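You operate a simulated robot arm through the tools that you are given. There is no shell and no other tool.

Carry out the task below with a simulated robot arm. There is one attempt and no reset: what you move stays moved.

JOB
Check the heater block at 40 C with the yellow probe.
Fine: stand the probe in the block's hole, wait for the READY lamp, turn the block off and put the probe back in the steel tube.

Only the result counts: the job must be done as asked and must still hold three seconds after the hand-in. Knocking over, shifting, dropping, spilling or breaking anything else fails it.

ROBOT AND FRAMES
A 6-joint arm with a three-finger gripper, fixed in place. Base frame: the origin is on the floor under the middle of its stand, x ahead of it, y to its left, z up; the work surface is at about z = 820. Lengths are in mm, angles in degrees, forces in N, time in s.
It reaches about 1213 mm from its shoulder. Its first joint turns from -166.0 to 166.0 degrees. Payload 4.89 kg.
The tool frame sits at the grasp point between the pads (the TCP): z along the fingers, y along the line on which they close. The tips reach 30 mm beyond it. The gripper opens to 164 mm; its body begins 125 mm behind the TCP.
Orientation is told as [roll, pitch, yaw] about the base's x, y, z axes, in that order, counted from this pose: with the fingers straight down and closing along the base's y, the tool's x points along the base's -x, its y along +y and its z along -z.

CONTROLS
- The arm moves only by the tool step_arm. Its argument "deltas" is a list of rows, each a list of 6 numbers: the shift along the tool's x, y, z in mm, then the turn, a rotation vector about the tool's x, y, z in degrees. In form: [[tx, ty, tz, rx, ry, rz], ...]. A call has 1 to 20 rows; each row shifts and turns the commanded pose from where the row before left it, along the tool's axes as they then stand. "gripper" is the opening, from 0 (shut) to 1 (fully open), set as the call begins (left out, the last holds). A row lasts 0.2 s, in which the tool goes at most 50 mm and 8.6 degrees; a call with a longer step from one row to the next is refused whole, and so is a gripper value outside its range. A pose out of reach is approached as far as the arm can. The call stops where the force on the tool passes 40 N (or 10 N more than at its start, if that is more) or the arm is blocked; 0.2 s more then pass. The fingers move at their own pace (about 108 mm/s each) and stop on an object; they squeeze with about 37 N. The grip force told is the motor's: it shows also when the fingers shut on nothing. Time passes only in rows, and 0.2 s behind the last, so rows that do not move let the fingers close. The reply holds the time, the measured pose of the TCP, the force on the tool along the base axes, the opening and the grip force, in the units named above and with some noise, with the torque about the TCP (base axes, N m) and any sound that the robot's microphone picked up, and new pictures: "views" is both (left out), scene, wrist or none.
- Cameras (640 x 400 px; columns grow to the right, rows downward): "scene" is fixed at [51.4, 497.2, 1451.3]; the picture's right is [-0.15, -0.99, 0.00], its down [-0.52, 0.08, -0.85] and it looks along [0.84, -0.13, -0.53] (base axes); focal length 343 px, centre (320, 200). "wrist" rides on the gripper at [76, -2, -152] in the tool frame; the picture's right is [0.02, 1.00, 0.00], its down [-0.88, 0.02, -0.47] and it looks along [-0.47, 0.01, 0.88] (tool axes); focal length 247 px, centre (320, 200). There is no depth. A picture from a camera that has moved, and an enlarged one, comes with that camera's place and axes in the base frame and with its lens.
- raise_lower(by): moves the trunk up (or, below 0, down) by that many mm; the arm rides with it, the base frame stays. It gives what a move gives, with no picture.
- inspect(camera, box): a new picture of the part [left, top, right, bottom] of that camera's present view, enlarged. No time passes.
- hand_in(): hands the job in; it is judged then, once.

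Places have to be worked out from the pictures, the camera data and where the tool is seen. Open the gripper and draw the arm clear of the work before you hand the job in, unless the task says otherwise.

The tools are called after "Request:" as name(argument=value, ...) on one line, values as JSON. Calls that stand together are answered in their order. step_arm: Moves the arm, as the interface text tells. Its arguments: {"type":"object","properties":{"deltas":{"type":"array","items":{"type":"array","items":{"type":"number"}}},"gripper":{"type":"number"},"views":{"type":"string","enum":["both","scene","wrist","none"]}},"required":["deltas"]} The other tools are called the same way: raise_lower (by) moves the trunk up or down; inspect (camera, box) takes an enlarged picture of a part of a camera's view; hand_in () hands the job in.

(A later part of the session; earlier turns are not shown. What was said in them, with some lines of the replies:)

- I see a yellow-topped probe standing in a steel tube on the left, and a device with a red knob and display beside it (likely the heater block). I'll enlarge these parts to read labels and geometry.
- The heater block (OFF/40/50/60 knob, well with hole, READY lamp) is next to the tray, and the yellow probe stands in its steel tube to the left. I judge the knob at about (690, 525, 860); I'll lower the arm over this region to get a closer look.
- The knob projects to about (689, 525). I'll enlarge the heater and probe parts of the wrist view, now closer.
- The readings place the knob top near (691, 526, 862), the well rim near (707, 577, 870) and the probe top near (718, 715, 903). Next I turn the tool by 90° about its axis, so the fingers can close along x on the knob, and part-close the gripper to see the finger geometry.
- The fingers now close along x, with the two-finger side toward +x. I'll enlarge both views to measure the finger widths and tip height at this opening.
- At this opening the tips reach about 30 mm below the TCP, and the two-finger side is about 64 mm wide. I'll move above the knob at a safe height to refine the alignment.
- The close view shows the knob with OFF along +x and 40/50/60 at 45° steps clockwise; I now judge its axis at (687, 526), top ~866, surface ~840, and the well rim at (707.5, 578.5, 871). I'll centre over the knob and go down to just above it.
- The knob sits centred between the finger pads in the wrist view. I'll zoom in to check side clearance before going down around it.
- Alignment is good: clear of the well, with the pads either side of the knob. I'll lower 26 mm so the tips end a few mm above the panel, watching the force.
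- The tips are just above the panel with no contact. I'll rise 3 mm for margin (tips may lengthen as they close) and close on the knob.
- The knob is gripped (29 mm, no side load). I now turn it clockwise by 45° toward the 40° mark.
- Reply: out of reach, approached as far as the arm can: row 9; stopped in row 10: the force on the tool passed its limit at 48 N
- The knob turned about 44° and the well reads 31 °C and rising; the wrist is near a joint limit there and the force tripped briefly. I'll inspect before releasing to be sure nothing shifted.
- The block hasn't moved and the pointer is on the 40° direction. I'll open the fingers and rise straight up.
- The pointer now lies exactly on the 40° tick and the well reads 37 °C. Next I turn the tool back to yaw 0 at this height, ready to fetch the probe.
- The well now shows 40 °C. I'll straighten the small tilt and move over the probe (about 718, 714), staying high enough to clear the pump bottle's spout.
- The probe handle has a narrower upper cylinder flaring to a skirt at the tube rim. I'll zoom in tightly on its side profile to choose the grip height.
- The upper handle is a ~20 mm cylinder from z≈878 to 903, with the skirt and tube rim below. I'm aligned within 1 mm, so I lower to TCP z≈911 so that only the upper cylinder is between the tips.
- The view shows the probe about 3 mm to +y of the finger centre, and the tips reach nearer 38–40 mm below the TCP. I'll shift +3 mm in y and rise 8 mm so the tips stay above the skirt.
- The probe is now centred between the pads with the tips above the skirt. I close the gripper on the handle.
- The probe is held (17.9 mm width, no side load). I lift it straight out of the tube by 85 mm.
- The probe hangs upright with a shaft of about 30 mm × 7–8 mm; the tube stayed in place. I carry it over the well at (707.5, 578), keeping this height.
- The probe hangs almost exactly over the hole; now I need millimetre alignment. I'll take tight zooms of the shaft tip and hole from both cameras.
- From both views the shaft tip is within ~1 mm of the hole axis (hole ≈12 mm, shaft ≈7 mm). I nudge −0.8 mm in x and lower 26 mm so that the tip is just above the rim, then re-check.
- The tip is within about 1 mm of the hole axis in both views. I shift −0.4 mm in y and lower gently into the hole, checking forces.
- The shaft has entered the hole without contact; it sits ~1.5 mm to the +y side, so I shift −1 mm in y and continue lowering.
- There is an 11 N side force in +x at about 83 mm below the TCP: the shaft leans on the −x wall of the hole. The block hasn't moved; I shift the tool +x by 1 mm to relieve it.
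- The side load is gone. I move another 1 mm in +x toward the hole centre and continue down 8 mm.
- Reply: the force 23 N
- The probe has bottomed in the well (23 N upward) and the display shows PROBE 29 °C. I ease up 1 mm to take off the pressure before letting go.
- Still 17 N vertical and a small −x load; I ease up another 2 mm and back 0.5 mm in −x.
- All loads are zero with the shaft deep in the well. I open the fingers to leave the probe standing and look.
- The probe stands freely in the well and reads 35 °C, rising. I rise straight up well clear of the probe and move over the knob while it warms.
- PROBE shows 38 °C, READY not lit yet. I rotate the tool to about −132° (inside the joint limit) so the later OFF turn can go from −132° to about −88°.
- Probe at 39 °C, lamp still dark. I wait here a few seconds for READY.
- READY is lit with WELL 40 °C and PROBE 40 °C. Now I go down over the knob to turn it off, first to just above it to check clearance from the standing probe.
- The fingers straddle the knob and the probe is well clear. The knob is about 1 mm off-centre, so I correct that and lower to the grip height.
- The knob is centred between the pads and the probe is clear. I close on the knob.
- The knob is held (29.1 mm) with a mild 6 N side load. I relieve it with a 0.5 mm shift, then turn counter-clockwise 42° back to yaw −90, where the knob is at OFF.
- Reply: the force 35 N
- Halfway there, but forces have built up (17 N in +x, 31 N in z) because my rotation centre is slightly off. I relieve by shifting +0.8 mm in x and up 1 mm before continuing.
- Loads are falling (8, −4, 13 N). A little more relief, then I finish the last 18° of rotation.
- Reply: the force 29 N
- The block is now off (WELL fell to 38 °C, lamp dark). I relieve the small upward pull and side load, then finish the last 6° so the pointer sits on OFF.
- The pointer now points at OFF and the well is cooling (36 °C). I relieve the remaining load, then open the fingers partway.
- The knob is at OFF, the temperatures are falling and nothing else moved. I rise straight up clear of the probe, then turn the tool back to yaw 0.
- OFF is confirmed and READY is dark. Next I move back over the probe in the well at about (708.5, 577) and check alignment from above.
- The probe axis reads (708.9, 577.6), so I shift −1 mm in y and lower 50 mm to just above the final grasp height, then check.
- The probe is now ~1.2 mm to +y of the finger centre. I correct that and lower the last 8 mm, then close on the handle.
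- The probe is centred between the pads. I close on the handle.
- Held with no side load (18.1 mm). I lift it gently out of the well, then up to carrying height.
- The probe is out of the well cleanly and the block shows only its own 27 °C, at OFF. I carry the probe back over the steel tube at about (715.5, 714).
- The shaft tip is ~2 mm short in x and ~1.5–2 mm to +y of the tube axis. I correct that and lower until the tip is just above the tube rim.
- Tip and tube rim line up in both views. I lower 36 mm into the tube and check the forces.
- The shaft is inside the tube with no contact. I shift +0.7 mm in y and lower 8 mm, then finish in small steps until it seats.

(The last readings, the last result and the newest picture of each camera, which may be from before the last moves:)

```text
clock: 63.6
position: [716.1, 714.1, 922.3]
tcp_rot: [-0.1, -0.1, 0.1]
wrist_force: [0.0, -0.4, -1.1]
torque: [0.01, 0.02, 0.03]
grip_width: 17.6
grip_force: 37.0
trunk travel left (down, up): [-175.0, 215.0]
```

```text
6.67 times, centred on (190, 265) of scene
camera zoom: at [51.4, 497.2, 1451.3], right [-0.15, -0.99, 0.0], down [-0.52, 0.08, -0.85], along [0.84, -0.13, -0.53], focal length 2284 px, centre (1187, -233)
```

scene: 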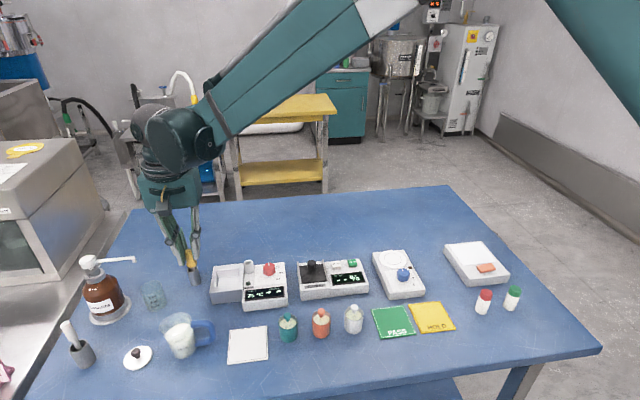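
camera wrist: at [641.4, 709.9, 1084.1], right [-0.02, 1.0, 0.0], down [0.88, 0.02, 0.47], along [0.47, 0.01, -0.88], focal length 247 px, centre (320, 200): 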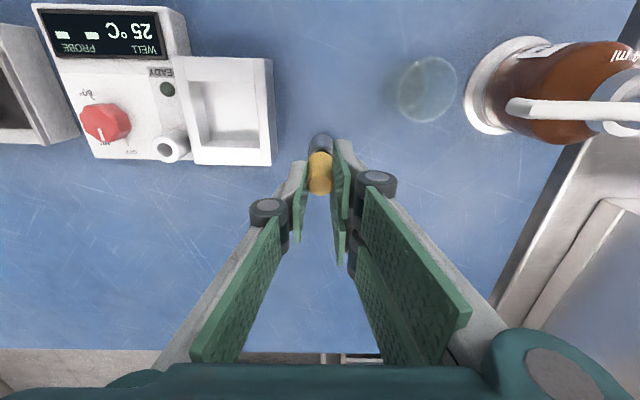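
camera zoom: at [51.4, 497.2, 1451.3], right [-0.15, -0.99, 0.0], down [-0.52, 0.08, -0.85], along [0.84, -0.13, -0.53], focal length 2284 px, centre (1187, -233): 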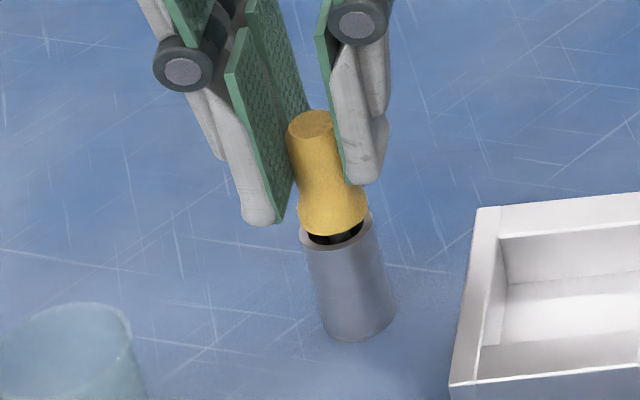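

The skirt is now a few mm above the rim, nearly concentric. I nudge −0.4 mm in y and lower 2 mm more.

Request:
step_arm(deltas=[[0, -0.4, 1, 0, 0, 0], [0, 0, 1, 0, 0, 0], [0, 0, 0, 0, 0, 0]], views="none")

Request:
inspect(camera="scene", box=[165, 235, 215, 295])

```text
clock: 64.4
position: [715.5, 712.6, 922.3]
tcp_rot: [-0.1, 0.0, -0.1]
wrist_force: [0.1, 0.4, -0.2]
torque: [-0.03, -0.03, 0.0]
grip_width: 18.1
grip_force: 36.9
trunk travel left (down, up): [-175.0, 215.0]
```

```text
6.67 times, centred on (190, 265) of scene
camera zoom: at [51.4, 497.2, 1451.3], right [-0.15, -0.99, 0.0], down [-0.52, 0.08, -0.85], along [0.84, -0.13, -0.53], focal length 2284 px, centre (1187, -233)
```

zoom: 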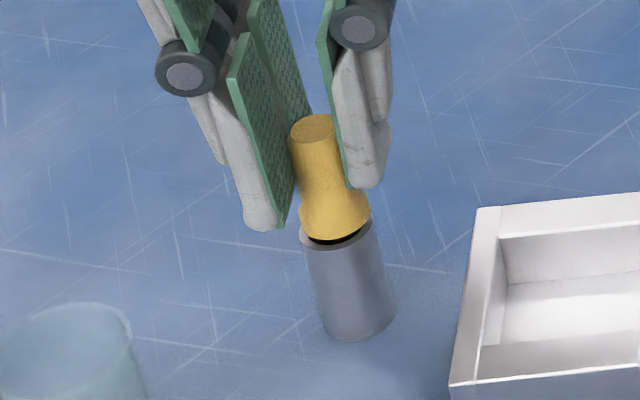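

Still a thin gap and no contact force. I lower another 1.5 mm.

Request:
step_arm(deltas=[[0, 0, 1, 0, 0, 0], [0, 0, 0.5, 0, 0, 0], [0, 0, 0, 0, 0, 0]], views="none")

Request:
inspect(camera="scene", box=[165, 235, 215, 295])

```text
clock: 65.2
position: [715.4, 713.0, 919.3]
tcp_rot: [-0.1, 0.0, 0.0]
wrist_force: [-0.4, 0.2, -0.9]
torque: [0.01, -0.01, 0.05]
grip_width: 18.0
grip_force: 36.8
trunk travel left (down, up): [-175.0, 215.0]
```

```text
6.67 times, centred on (190, 265) of scene
camera zoom: at [51.4, 497.2, 1451.3], right [-0.15, -0.99, 0.0], down [-0.52, 0.08, -0.85], along [0.84, -0.13, -0.53], focal length 2284 px, centre (1187, -233)
```

zoom: 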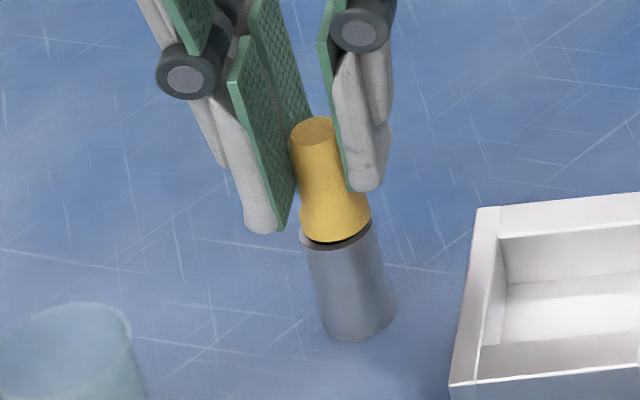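

Nearly seated; the skirt looks ~0.8 mm to the +y side of the tube. I nudge −0.6 mm in y and lower 1 mm, checking for contact.

Request:
step_arm(deltas=[[0, -0.6, 0, 0, 0, 0], [0, 0, 1, 0, 0, 0], [0, 0, 0, 0, 0, 0]], views="wrist")

Request:
inspect(camera="scene", box=[165, 235, 215, 295])

Request:
inspect(camera="wrist", box=[280, 110, 360, 210])

```text
clock: 66.0
position: [715.9, 711.9, 919.1]
tcp_rot: [-0.1, 0.0, -0.1]
wrist_force: [0.3, -0.2, -0.4]
torque: [0.02, -0.01, -0.01]
grip_width: 17.9
grip_force: 36.5
trunk travel left (down, up): [-175.0, 215.0]
camera wrist: at [640.4, 709.6, 1071.6], right [-0.02, 1.0, 0.0], down [0.88, 0.02, 0.47], along [0.47, 0.01, -0.88], focal length 247 px, centre (320, 200)
```

wrist: 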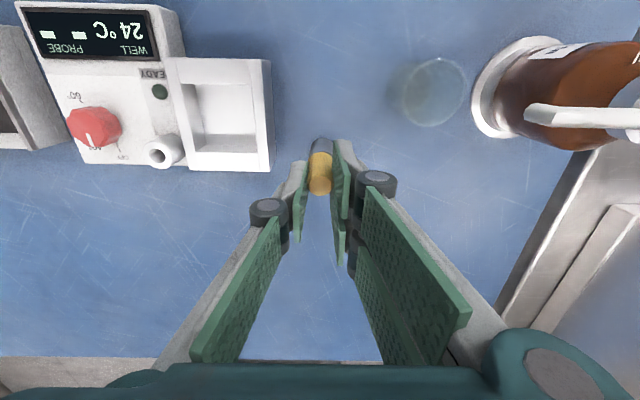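

```text
6.67 times, centred on (190, 265) of scene
camera zoom: at [51.4, 497.2, 1451.3], right [-0.15, -0.99, 0.0], down [-0.52, 0.08, -0.85], along [0.84, -0.13, -0.53], focal length 2284 px, centre (1187, -233)
```

zoom: 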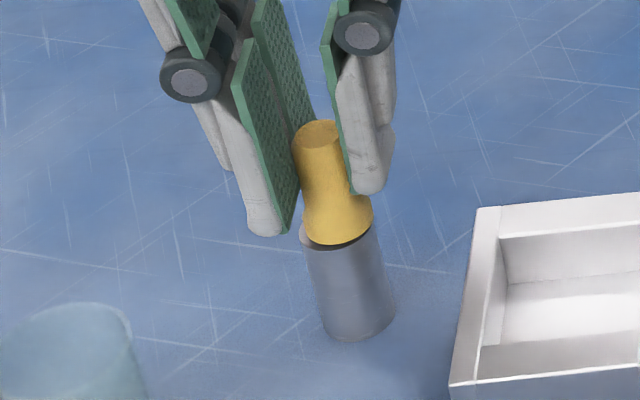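

```text
4.00 times, centred on (320, 160) of wrist
camera zoom: at [640.4, 709.6, 1071.6], right [-0.02, 1.0, 0.0], down [0.88, 0.02, 0.47], along [0.47, 0.01, -0.88], focal length 988 px, centre (320, 360)
```

zoom: 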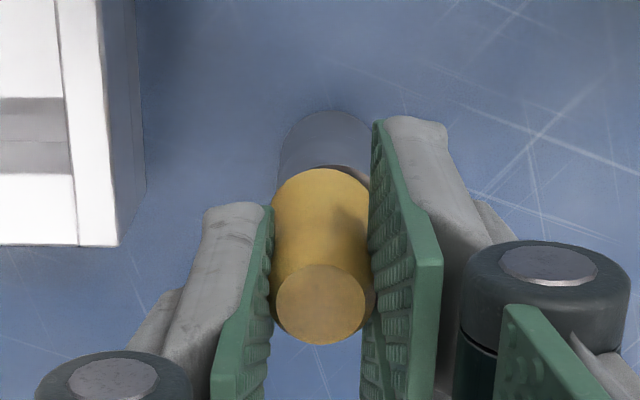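

The two views bracket the tube axis within ±1 mm. I move +0.4 mm in y and lower 1 mm more.

Request:
step_arm(deltas=[[0, 0.4, 0, 0, 0, 0], [0, 0, 1, 0, 0, 0], [0, 0, 0, 0, 0, 0]], views="none")

Request:
inspect(camera="scene", box=[165, 235, 215, 295])

```text
clock: 66.8
position: [715.6, 712.9, 918.3]
tcp_rot: [-0.1, 0.0, -0.1]
wrist_force: [-0.3, 0.1, -0.4]
torque: [0.02, 0.0, 0.0]
grip_width: 18.1
grip_force: 37.5
trunk travel left (down, up): [-175.0, 215.0]
```

```text
6.67 times, centred on (190, 265) of scene
camera zoom: at [51.4, 497.2, 1451.3], right [-0.15, -0.99, 0.0], down [-0.52, 0.08, -0.85], along [0.84, -0.13, -0.53], focal length 2284 px, centre (1187, -233)
```

zoom: 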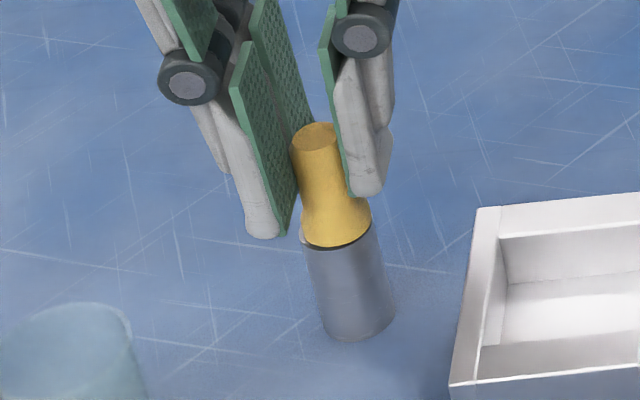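

Still no contact force but the gap is almost closed. I lower another 1 mm.

Request:
step_arm(deltas=[[0, 0, 0.6, 0, 0, 0], [0, 0, 0.4, 0, 0, 0], [0, 0, 0, 0, 0, 0]], views="none")

Request:
inspect(camera="scene", box=[165, 235, 215, 295])

```text
clock: 67.6
position: [716.0, 713.3, 916.2]
tcp_rot: [-0.1, 0.0, 0.1]
wrist_force: [0.8, 0.1, 0.1]
torque: [0.01, 0.0, 0.0]
grip_width: 18.0
grip_force: 37.2
trunk travel left (down, up): [-175.0, 215.0]
```

```text
6.67 times, centred on (190, 265) of scene
camera zoom: at [51.4, 497.2, 1451.3], right [-0.15, -0.99, 0.0], down [-0.52, 0.08, -0.85], along [0.84, -0.13, -0.53], focal length 2284 px, centre (1187, -233)
```

zoom: 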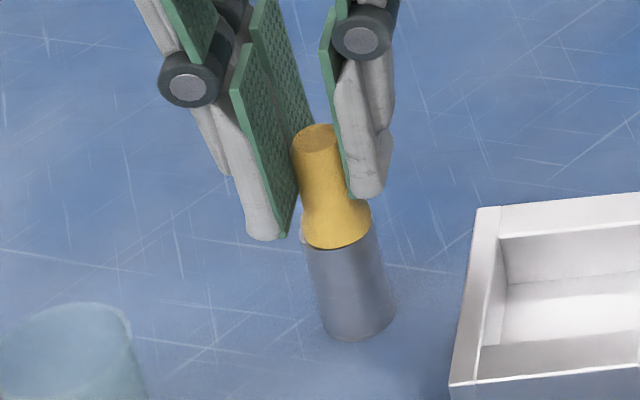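

The handle is now back at its original picture position (within ~0.5 mm). One more 0.6 mm to touch down, checking the force.

Request:
step_arm(deltas=[[0, 0, 0.6, 0, 0, 0], [0, 0, 0, 0, 0, 0]], views="none")

```text
clock: 68.2
position: [714.8, 712.7, 915.6]
tcp_rot: [-0.2, -0.1, 0.1]
wrist_force: [0.2, -0.5, -0.9]
torque: [-0.01, -0.02, -0.01]
grip_width: 17.8
grip_force: 36.6
trunk travel left (down, up): [-175.0, 215.0]
```

No contact yet; another 0.8 mm.

Request:
step_arm(deltas=[[0, 0, 0.8, 0, 0, 0], [0, 0, 0, 0, 0, 0]], views="none")

Request:
inspect(camera="scene", box=[165, 235, 215, 295])

```text
clock: 68.8
position: [715.4, 712.9, 916.5]
tcp_rot: [0.0, -0.1, -0.1]
wrist_force: [3.5, 1.9, 12.2]
torque: [-0.02, -0.2, 0.01]
grip_width: 17.7
grip_force: 37.2
trunk travel left (down, up): [-175.0, 215.0]
```

```text
6.67 times, centred on (190, 265) of scene
camera zoom: at [51.4, 497.2, 1451.3], right [-0.15, -0.99, 0.0], down [-0.52, 0.08, -0.85], along [0.84, -0.13, -0.53], focal length 2284 px, centre (1187, -233)
```

zoom: 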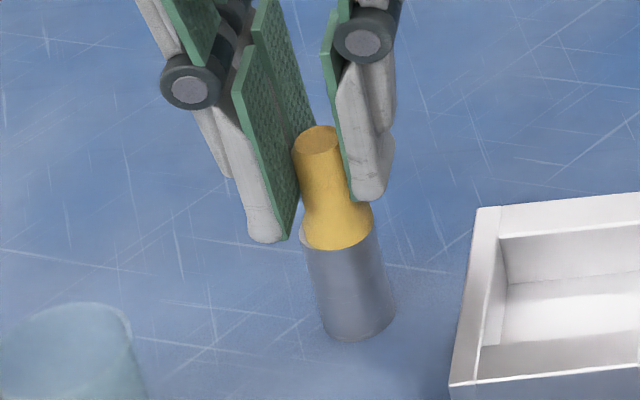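

Seated: 12 N upward contact. I back off 0.6 mm and open the fingers.

Request:
step_arm(deltas=[[0, 0, -0.6, 0, 0, 0], [0, 0, 0, 0, 0, 0]], views="none")

Request:
step_arm(deltas=[[0, 0, 0, 0, 0, 0], [0, 0, 0, 0, 0, 0], [0, 0, 0, 0, 0, 0]], gripper=0.33)

Request:
inspect(camera="scene", box=[165, 235, 215, 295])

Request:
inspect(camera="wrist", box=[280, 110, 360, 210])

```text
clock: 69.4
position: [715.6, 712.5, 917.2]
tcp_rot: [-0.1, -0.1, -0.1]
wrist_force: [-0.6, -0.4, 3.4]
torque: [-0.07, 0.03, 0.01]
grip_width: 18.0
grip_force: 36.9
trunk travel left (down, up): [-175.0, 215.0]
```

```text
clock: 70.2
position: [715.4, 715.0, 915.0]
tcp_rot: [0.1, 0.0, -0.1]
wrist_force: [-0.7, -0.1, 0.1]
torque: [-0.01, 0.0, 0.02]
grip_width: 54.2
grip_force: 0.1
trunk travel left (down, up): [-175.0, 215.0]
camera wrist: at [640.3, 710.8, 1068.8], right [-0.02, 1.0, 0.0], down [0.88, 0.02, 0.47], along [0.47, 0.01, -0.88], focal length 247 px, centre (320, 200)
```

scene: 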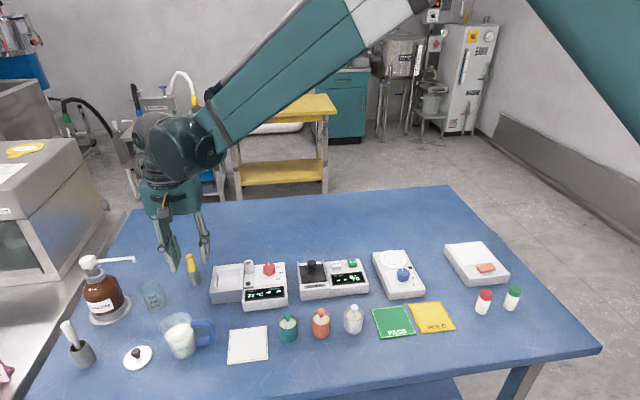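
wrist: 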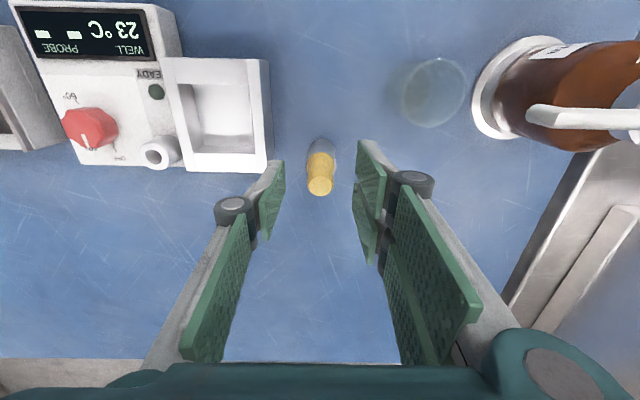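

```text
6.67 times, centred on (190, 265) of scene
camera zoom: at [51.4, 497.2, 1451.3], right [-0.15, -0.99, 0.0], down [-0.52, 0.08, -0.85], along [0.84, -0.13, -0.53], focal length 2284 px, centre (1187, -233)
```

zoom: 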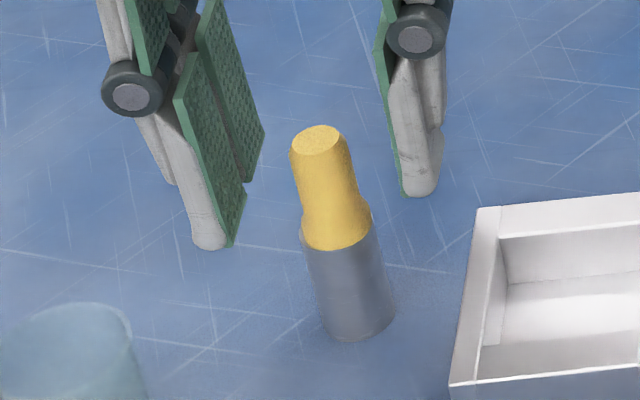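

```text
4.00 times, centred on (320, 160) of wrist
camera zoom: at [640.3, 710.8, 1068.8], right [-0.02, 1.0, 0.0], down [0.88, 0.02, 0.47], along [0.47, 0.01, -0.88], focal length 988 px, centre (320, 360)
```

zoom: 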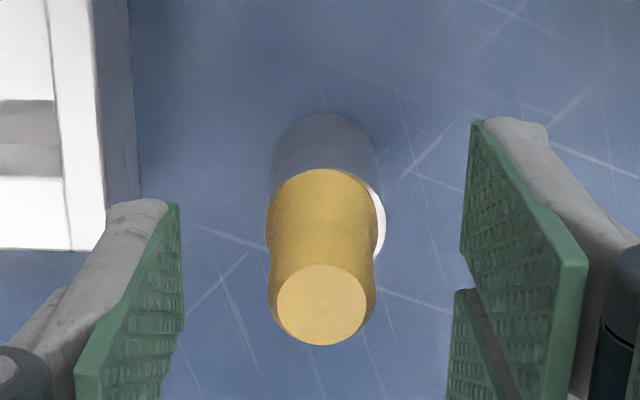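

The probe stands seated in its tube, released and upright. I rise straight up, then draw the arm back toward its start position and open the gripper.

Request:
step_arm(deltas=[[0, 0, -10, 0, 0, 0], [0, 0, -25, 0, 0, 0], [0, 0, -35, 0, 0, 0], [0, 0, -40, 0, 0, 0], [0, 0, -40, 0, 0, 0], [0, 0, -30, 0, 0, 0], [20, -25, -10, 0, 0, 0], [25, -30, -15, 0, 0, 0], [30, -30, -15, 0, 0, 0], [30, -30, -15, 0, 0, 0], [30, -30, -10, 0, 0, 0], [30, -30, 0, 0, 0, 0], [20, -15, 0, 0, 0, 0], [0, 0, 0, 0, 0, 0]])

Request:
step_arm(deltas=[[0, 0, 0, 0, 0, 0], [0, 0, 0, 0, 0, 0], [0, 0, 0, 0, 0, 0], [0, 0, 0, 0, 0, 0]], gripper=1.0)

Request:
inspect(camera="scene", box=[160, 230, 300, 320])

Request:
inspect(camera="scene", box=[165, 235, 215, 295])

```text
clock: 73.2
position: [531.5, 522.2, 1162.6]
tcp_rot: [-0.1, -0.1, 0.0]
wrist_force: [-0.4, 0.2, 0.2]
torque: [0.11, -0.1, -0.05]
grip_width: 54.2
grip_force: 0.1
trunk travel left (down, up): [-175.0, 215.0]
camera wrist: at [455.7, 519.6, 1315.7], right [-0.02, 1.0, 0.0], down [0.88, 0.02, 0.47], along [0.47, 0.01, -0.88], focal length 247 px, centre (320, 200)
```

scene: 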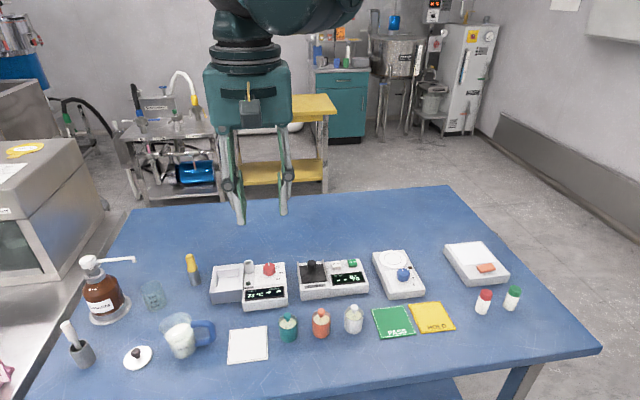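
wrist: 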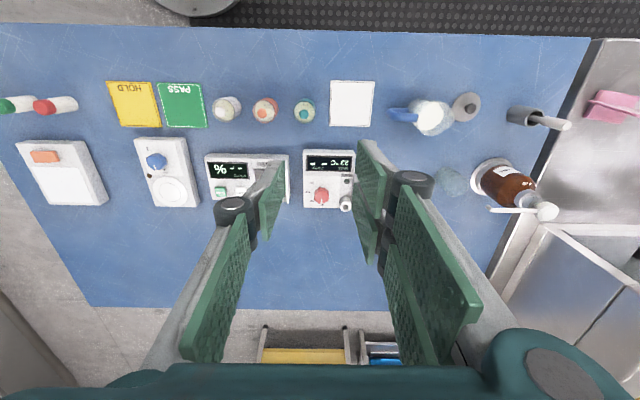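

```text
clock: 74.2
position: [532.1, 522.3, 1161.6]
tcp_rot: [0.0, 0.0, 0.1]
wrist_force: [-0.6, -1.1, -0.3]
torque: [0.01, 0.01, -0.03]
grip_width: 164.1
grip_force: 0.1
trunk travel left (down, up): [-175.0, 215.0]
camera wrist: at [456.4, 520.4, 1315.3], right [-0.02, 1.0, 0.0], down [0.88, 0.02, 0.47], along [0.47, 0.01, -0.88], focal length 247 px, centre (320, 200)
```

scene: 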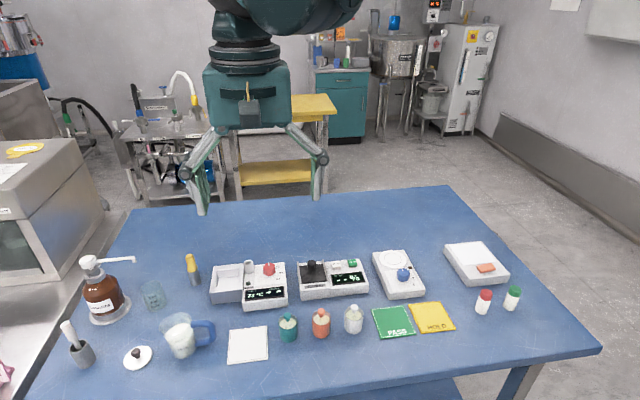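
wrist: 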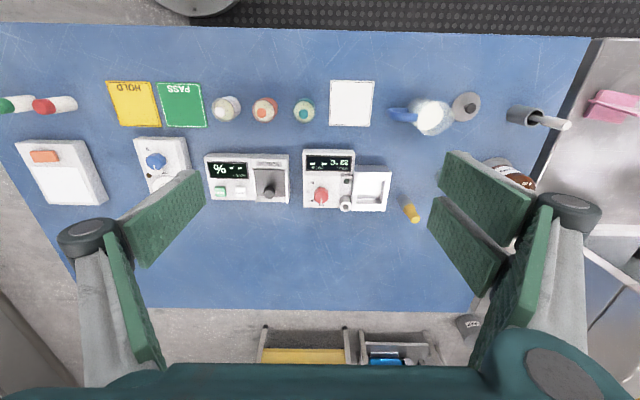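

```text
4.44 times, centred on (230, 275) of scene
camera zoom: at [51.4, 497.2, 1451.3], right [-0.15, -0.99, 0.0], down [-0.52, 0.08, -0.85], along [0.84, -0.13, -0.53], focal length 1523 px, centre (720, -133)
```

zoom: 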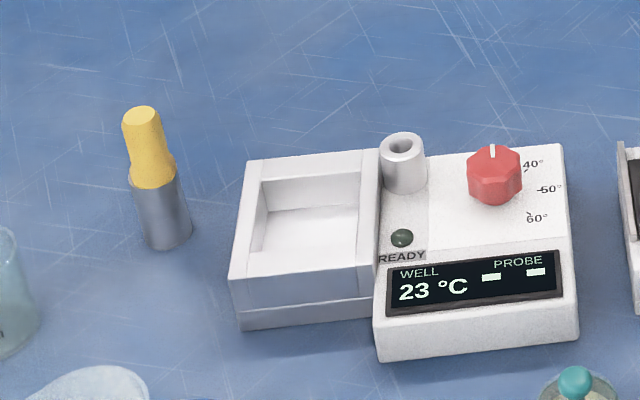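

```text
6.67 times, centred on (190, 265) of scene
camera zoom: at [51.4, 497.2, 1451.3], right [-0.15, -0.99, 0.0], down [-0.52, 0.08, -0.85], along [0.84, -0.13, -0.53], focal length 2284 px, centre (1187, -233)
```

zoom: 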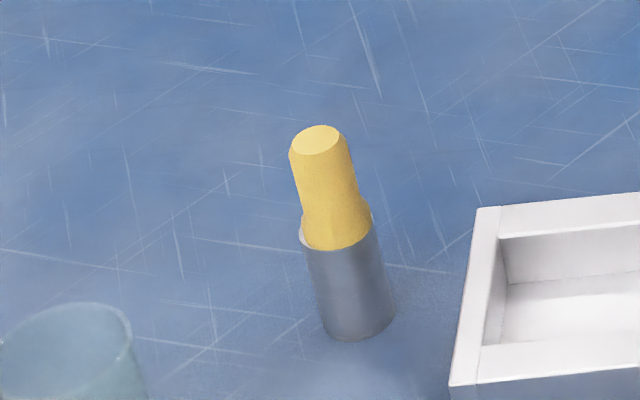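

The scene matches its original layout: the probe is seated in its steel tube, the knob is at OFF, READY is dark, the gripper is open and the arm is clear. I hand in the job.

Request:
hand_in()

```text
The job is handed in.
```

The heater block check at 40 °C is done and I have handed the job in; I don't have the judge's result.

- **Heating:** I turned the knob from OFF to 40° and stood the yellow probe in the block's hole.
- **Check:** The READY lamp lit with the display showing WELL 40 °C and PROBE 40 °C.
- **Shut-down:** I turned the knob back to OFF. The lamp went dark and the well had cooled to 23 °C by the last picture.
- **Probe:** It is seated upright in the steel tube, about 1 mm off the tube's centre.

During the first turn to 40°, the tool force briefly tripped its limit at 48 N. The pictures afterwards showed the block had not moved. In the last pictures nothing else on the table looks moved. The gripper is open and the arm is clear of the work.
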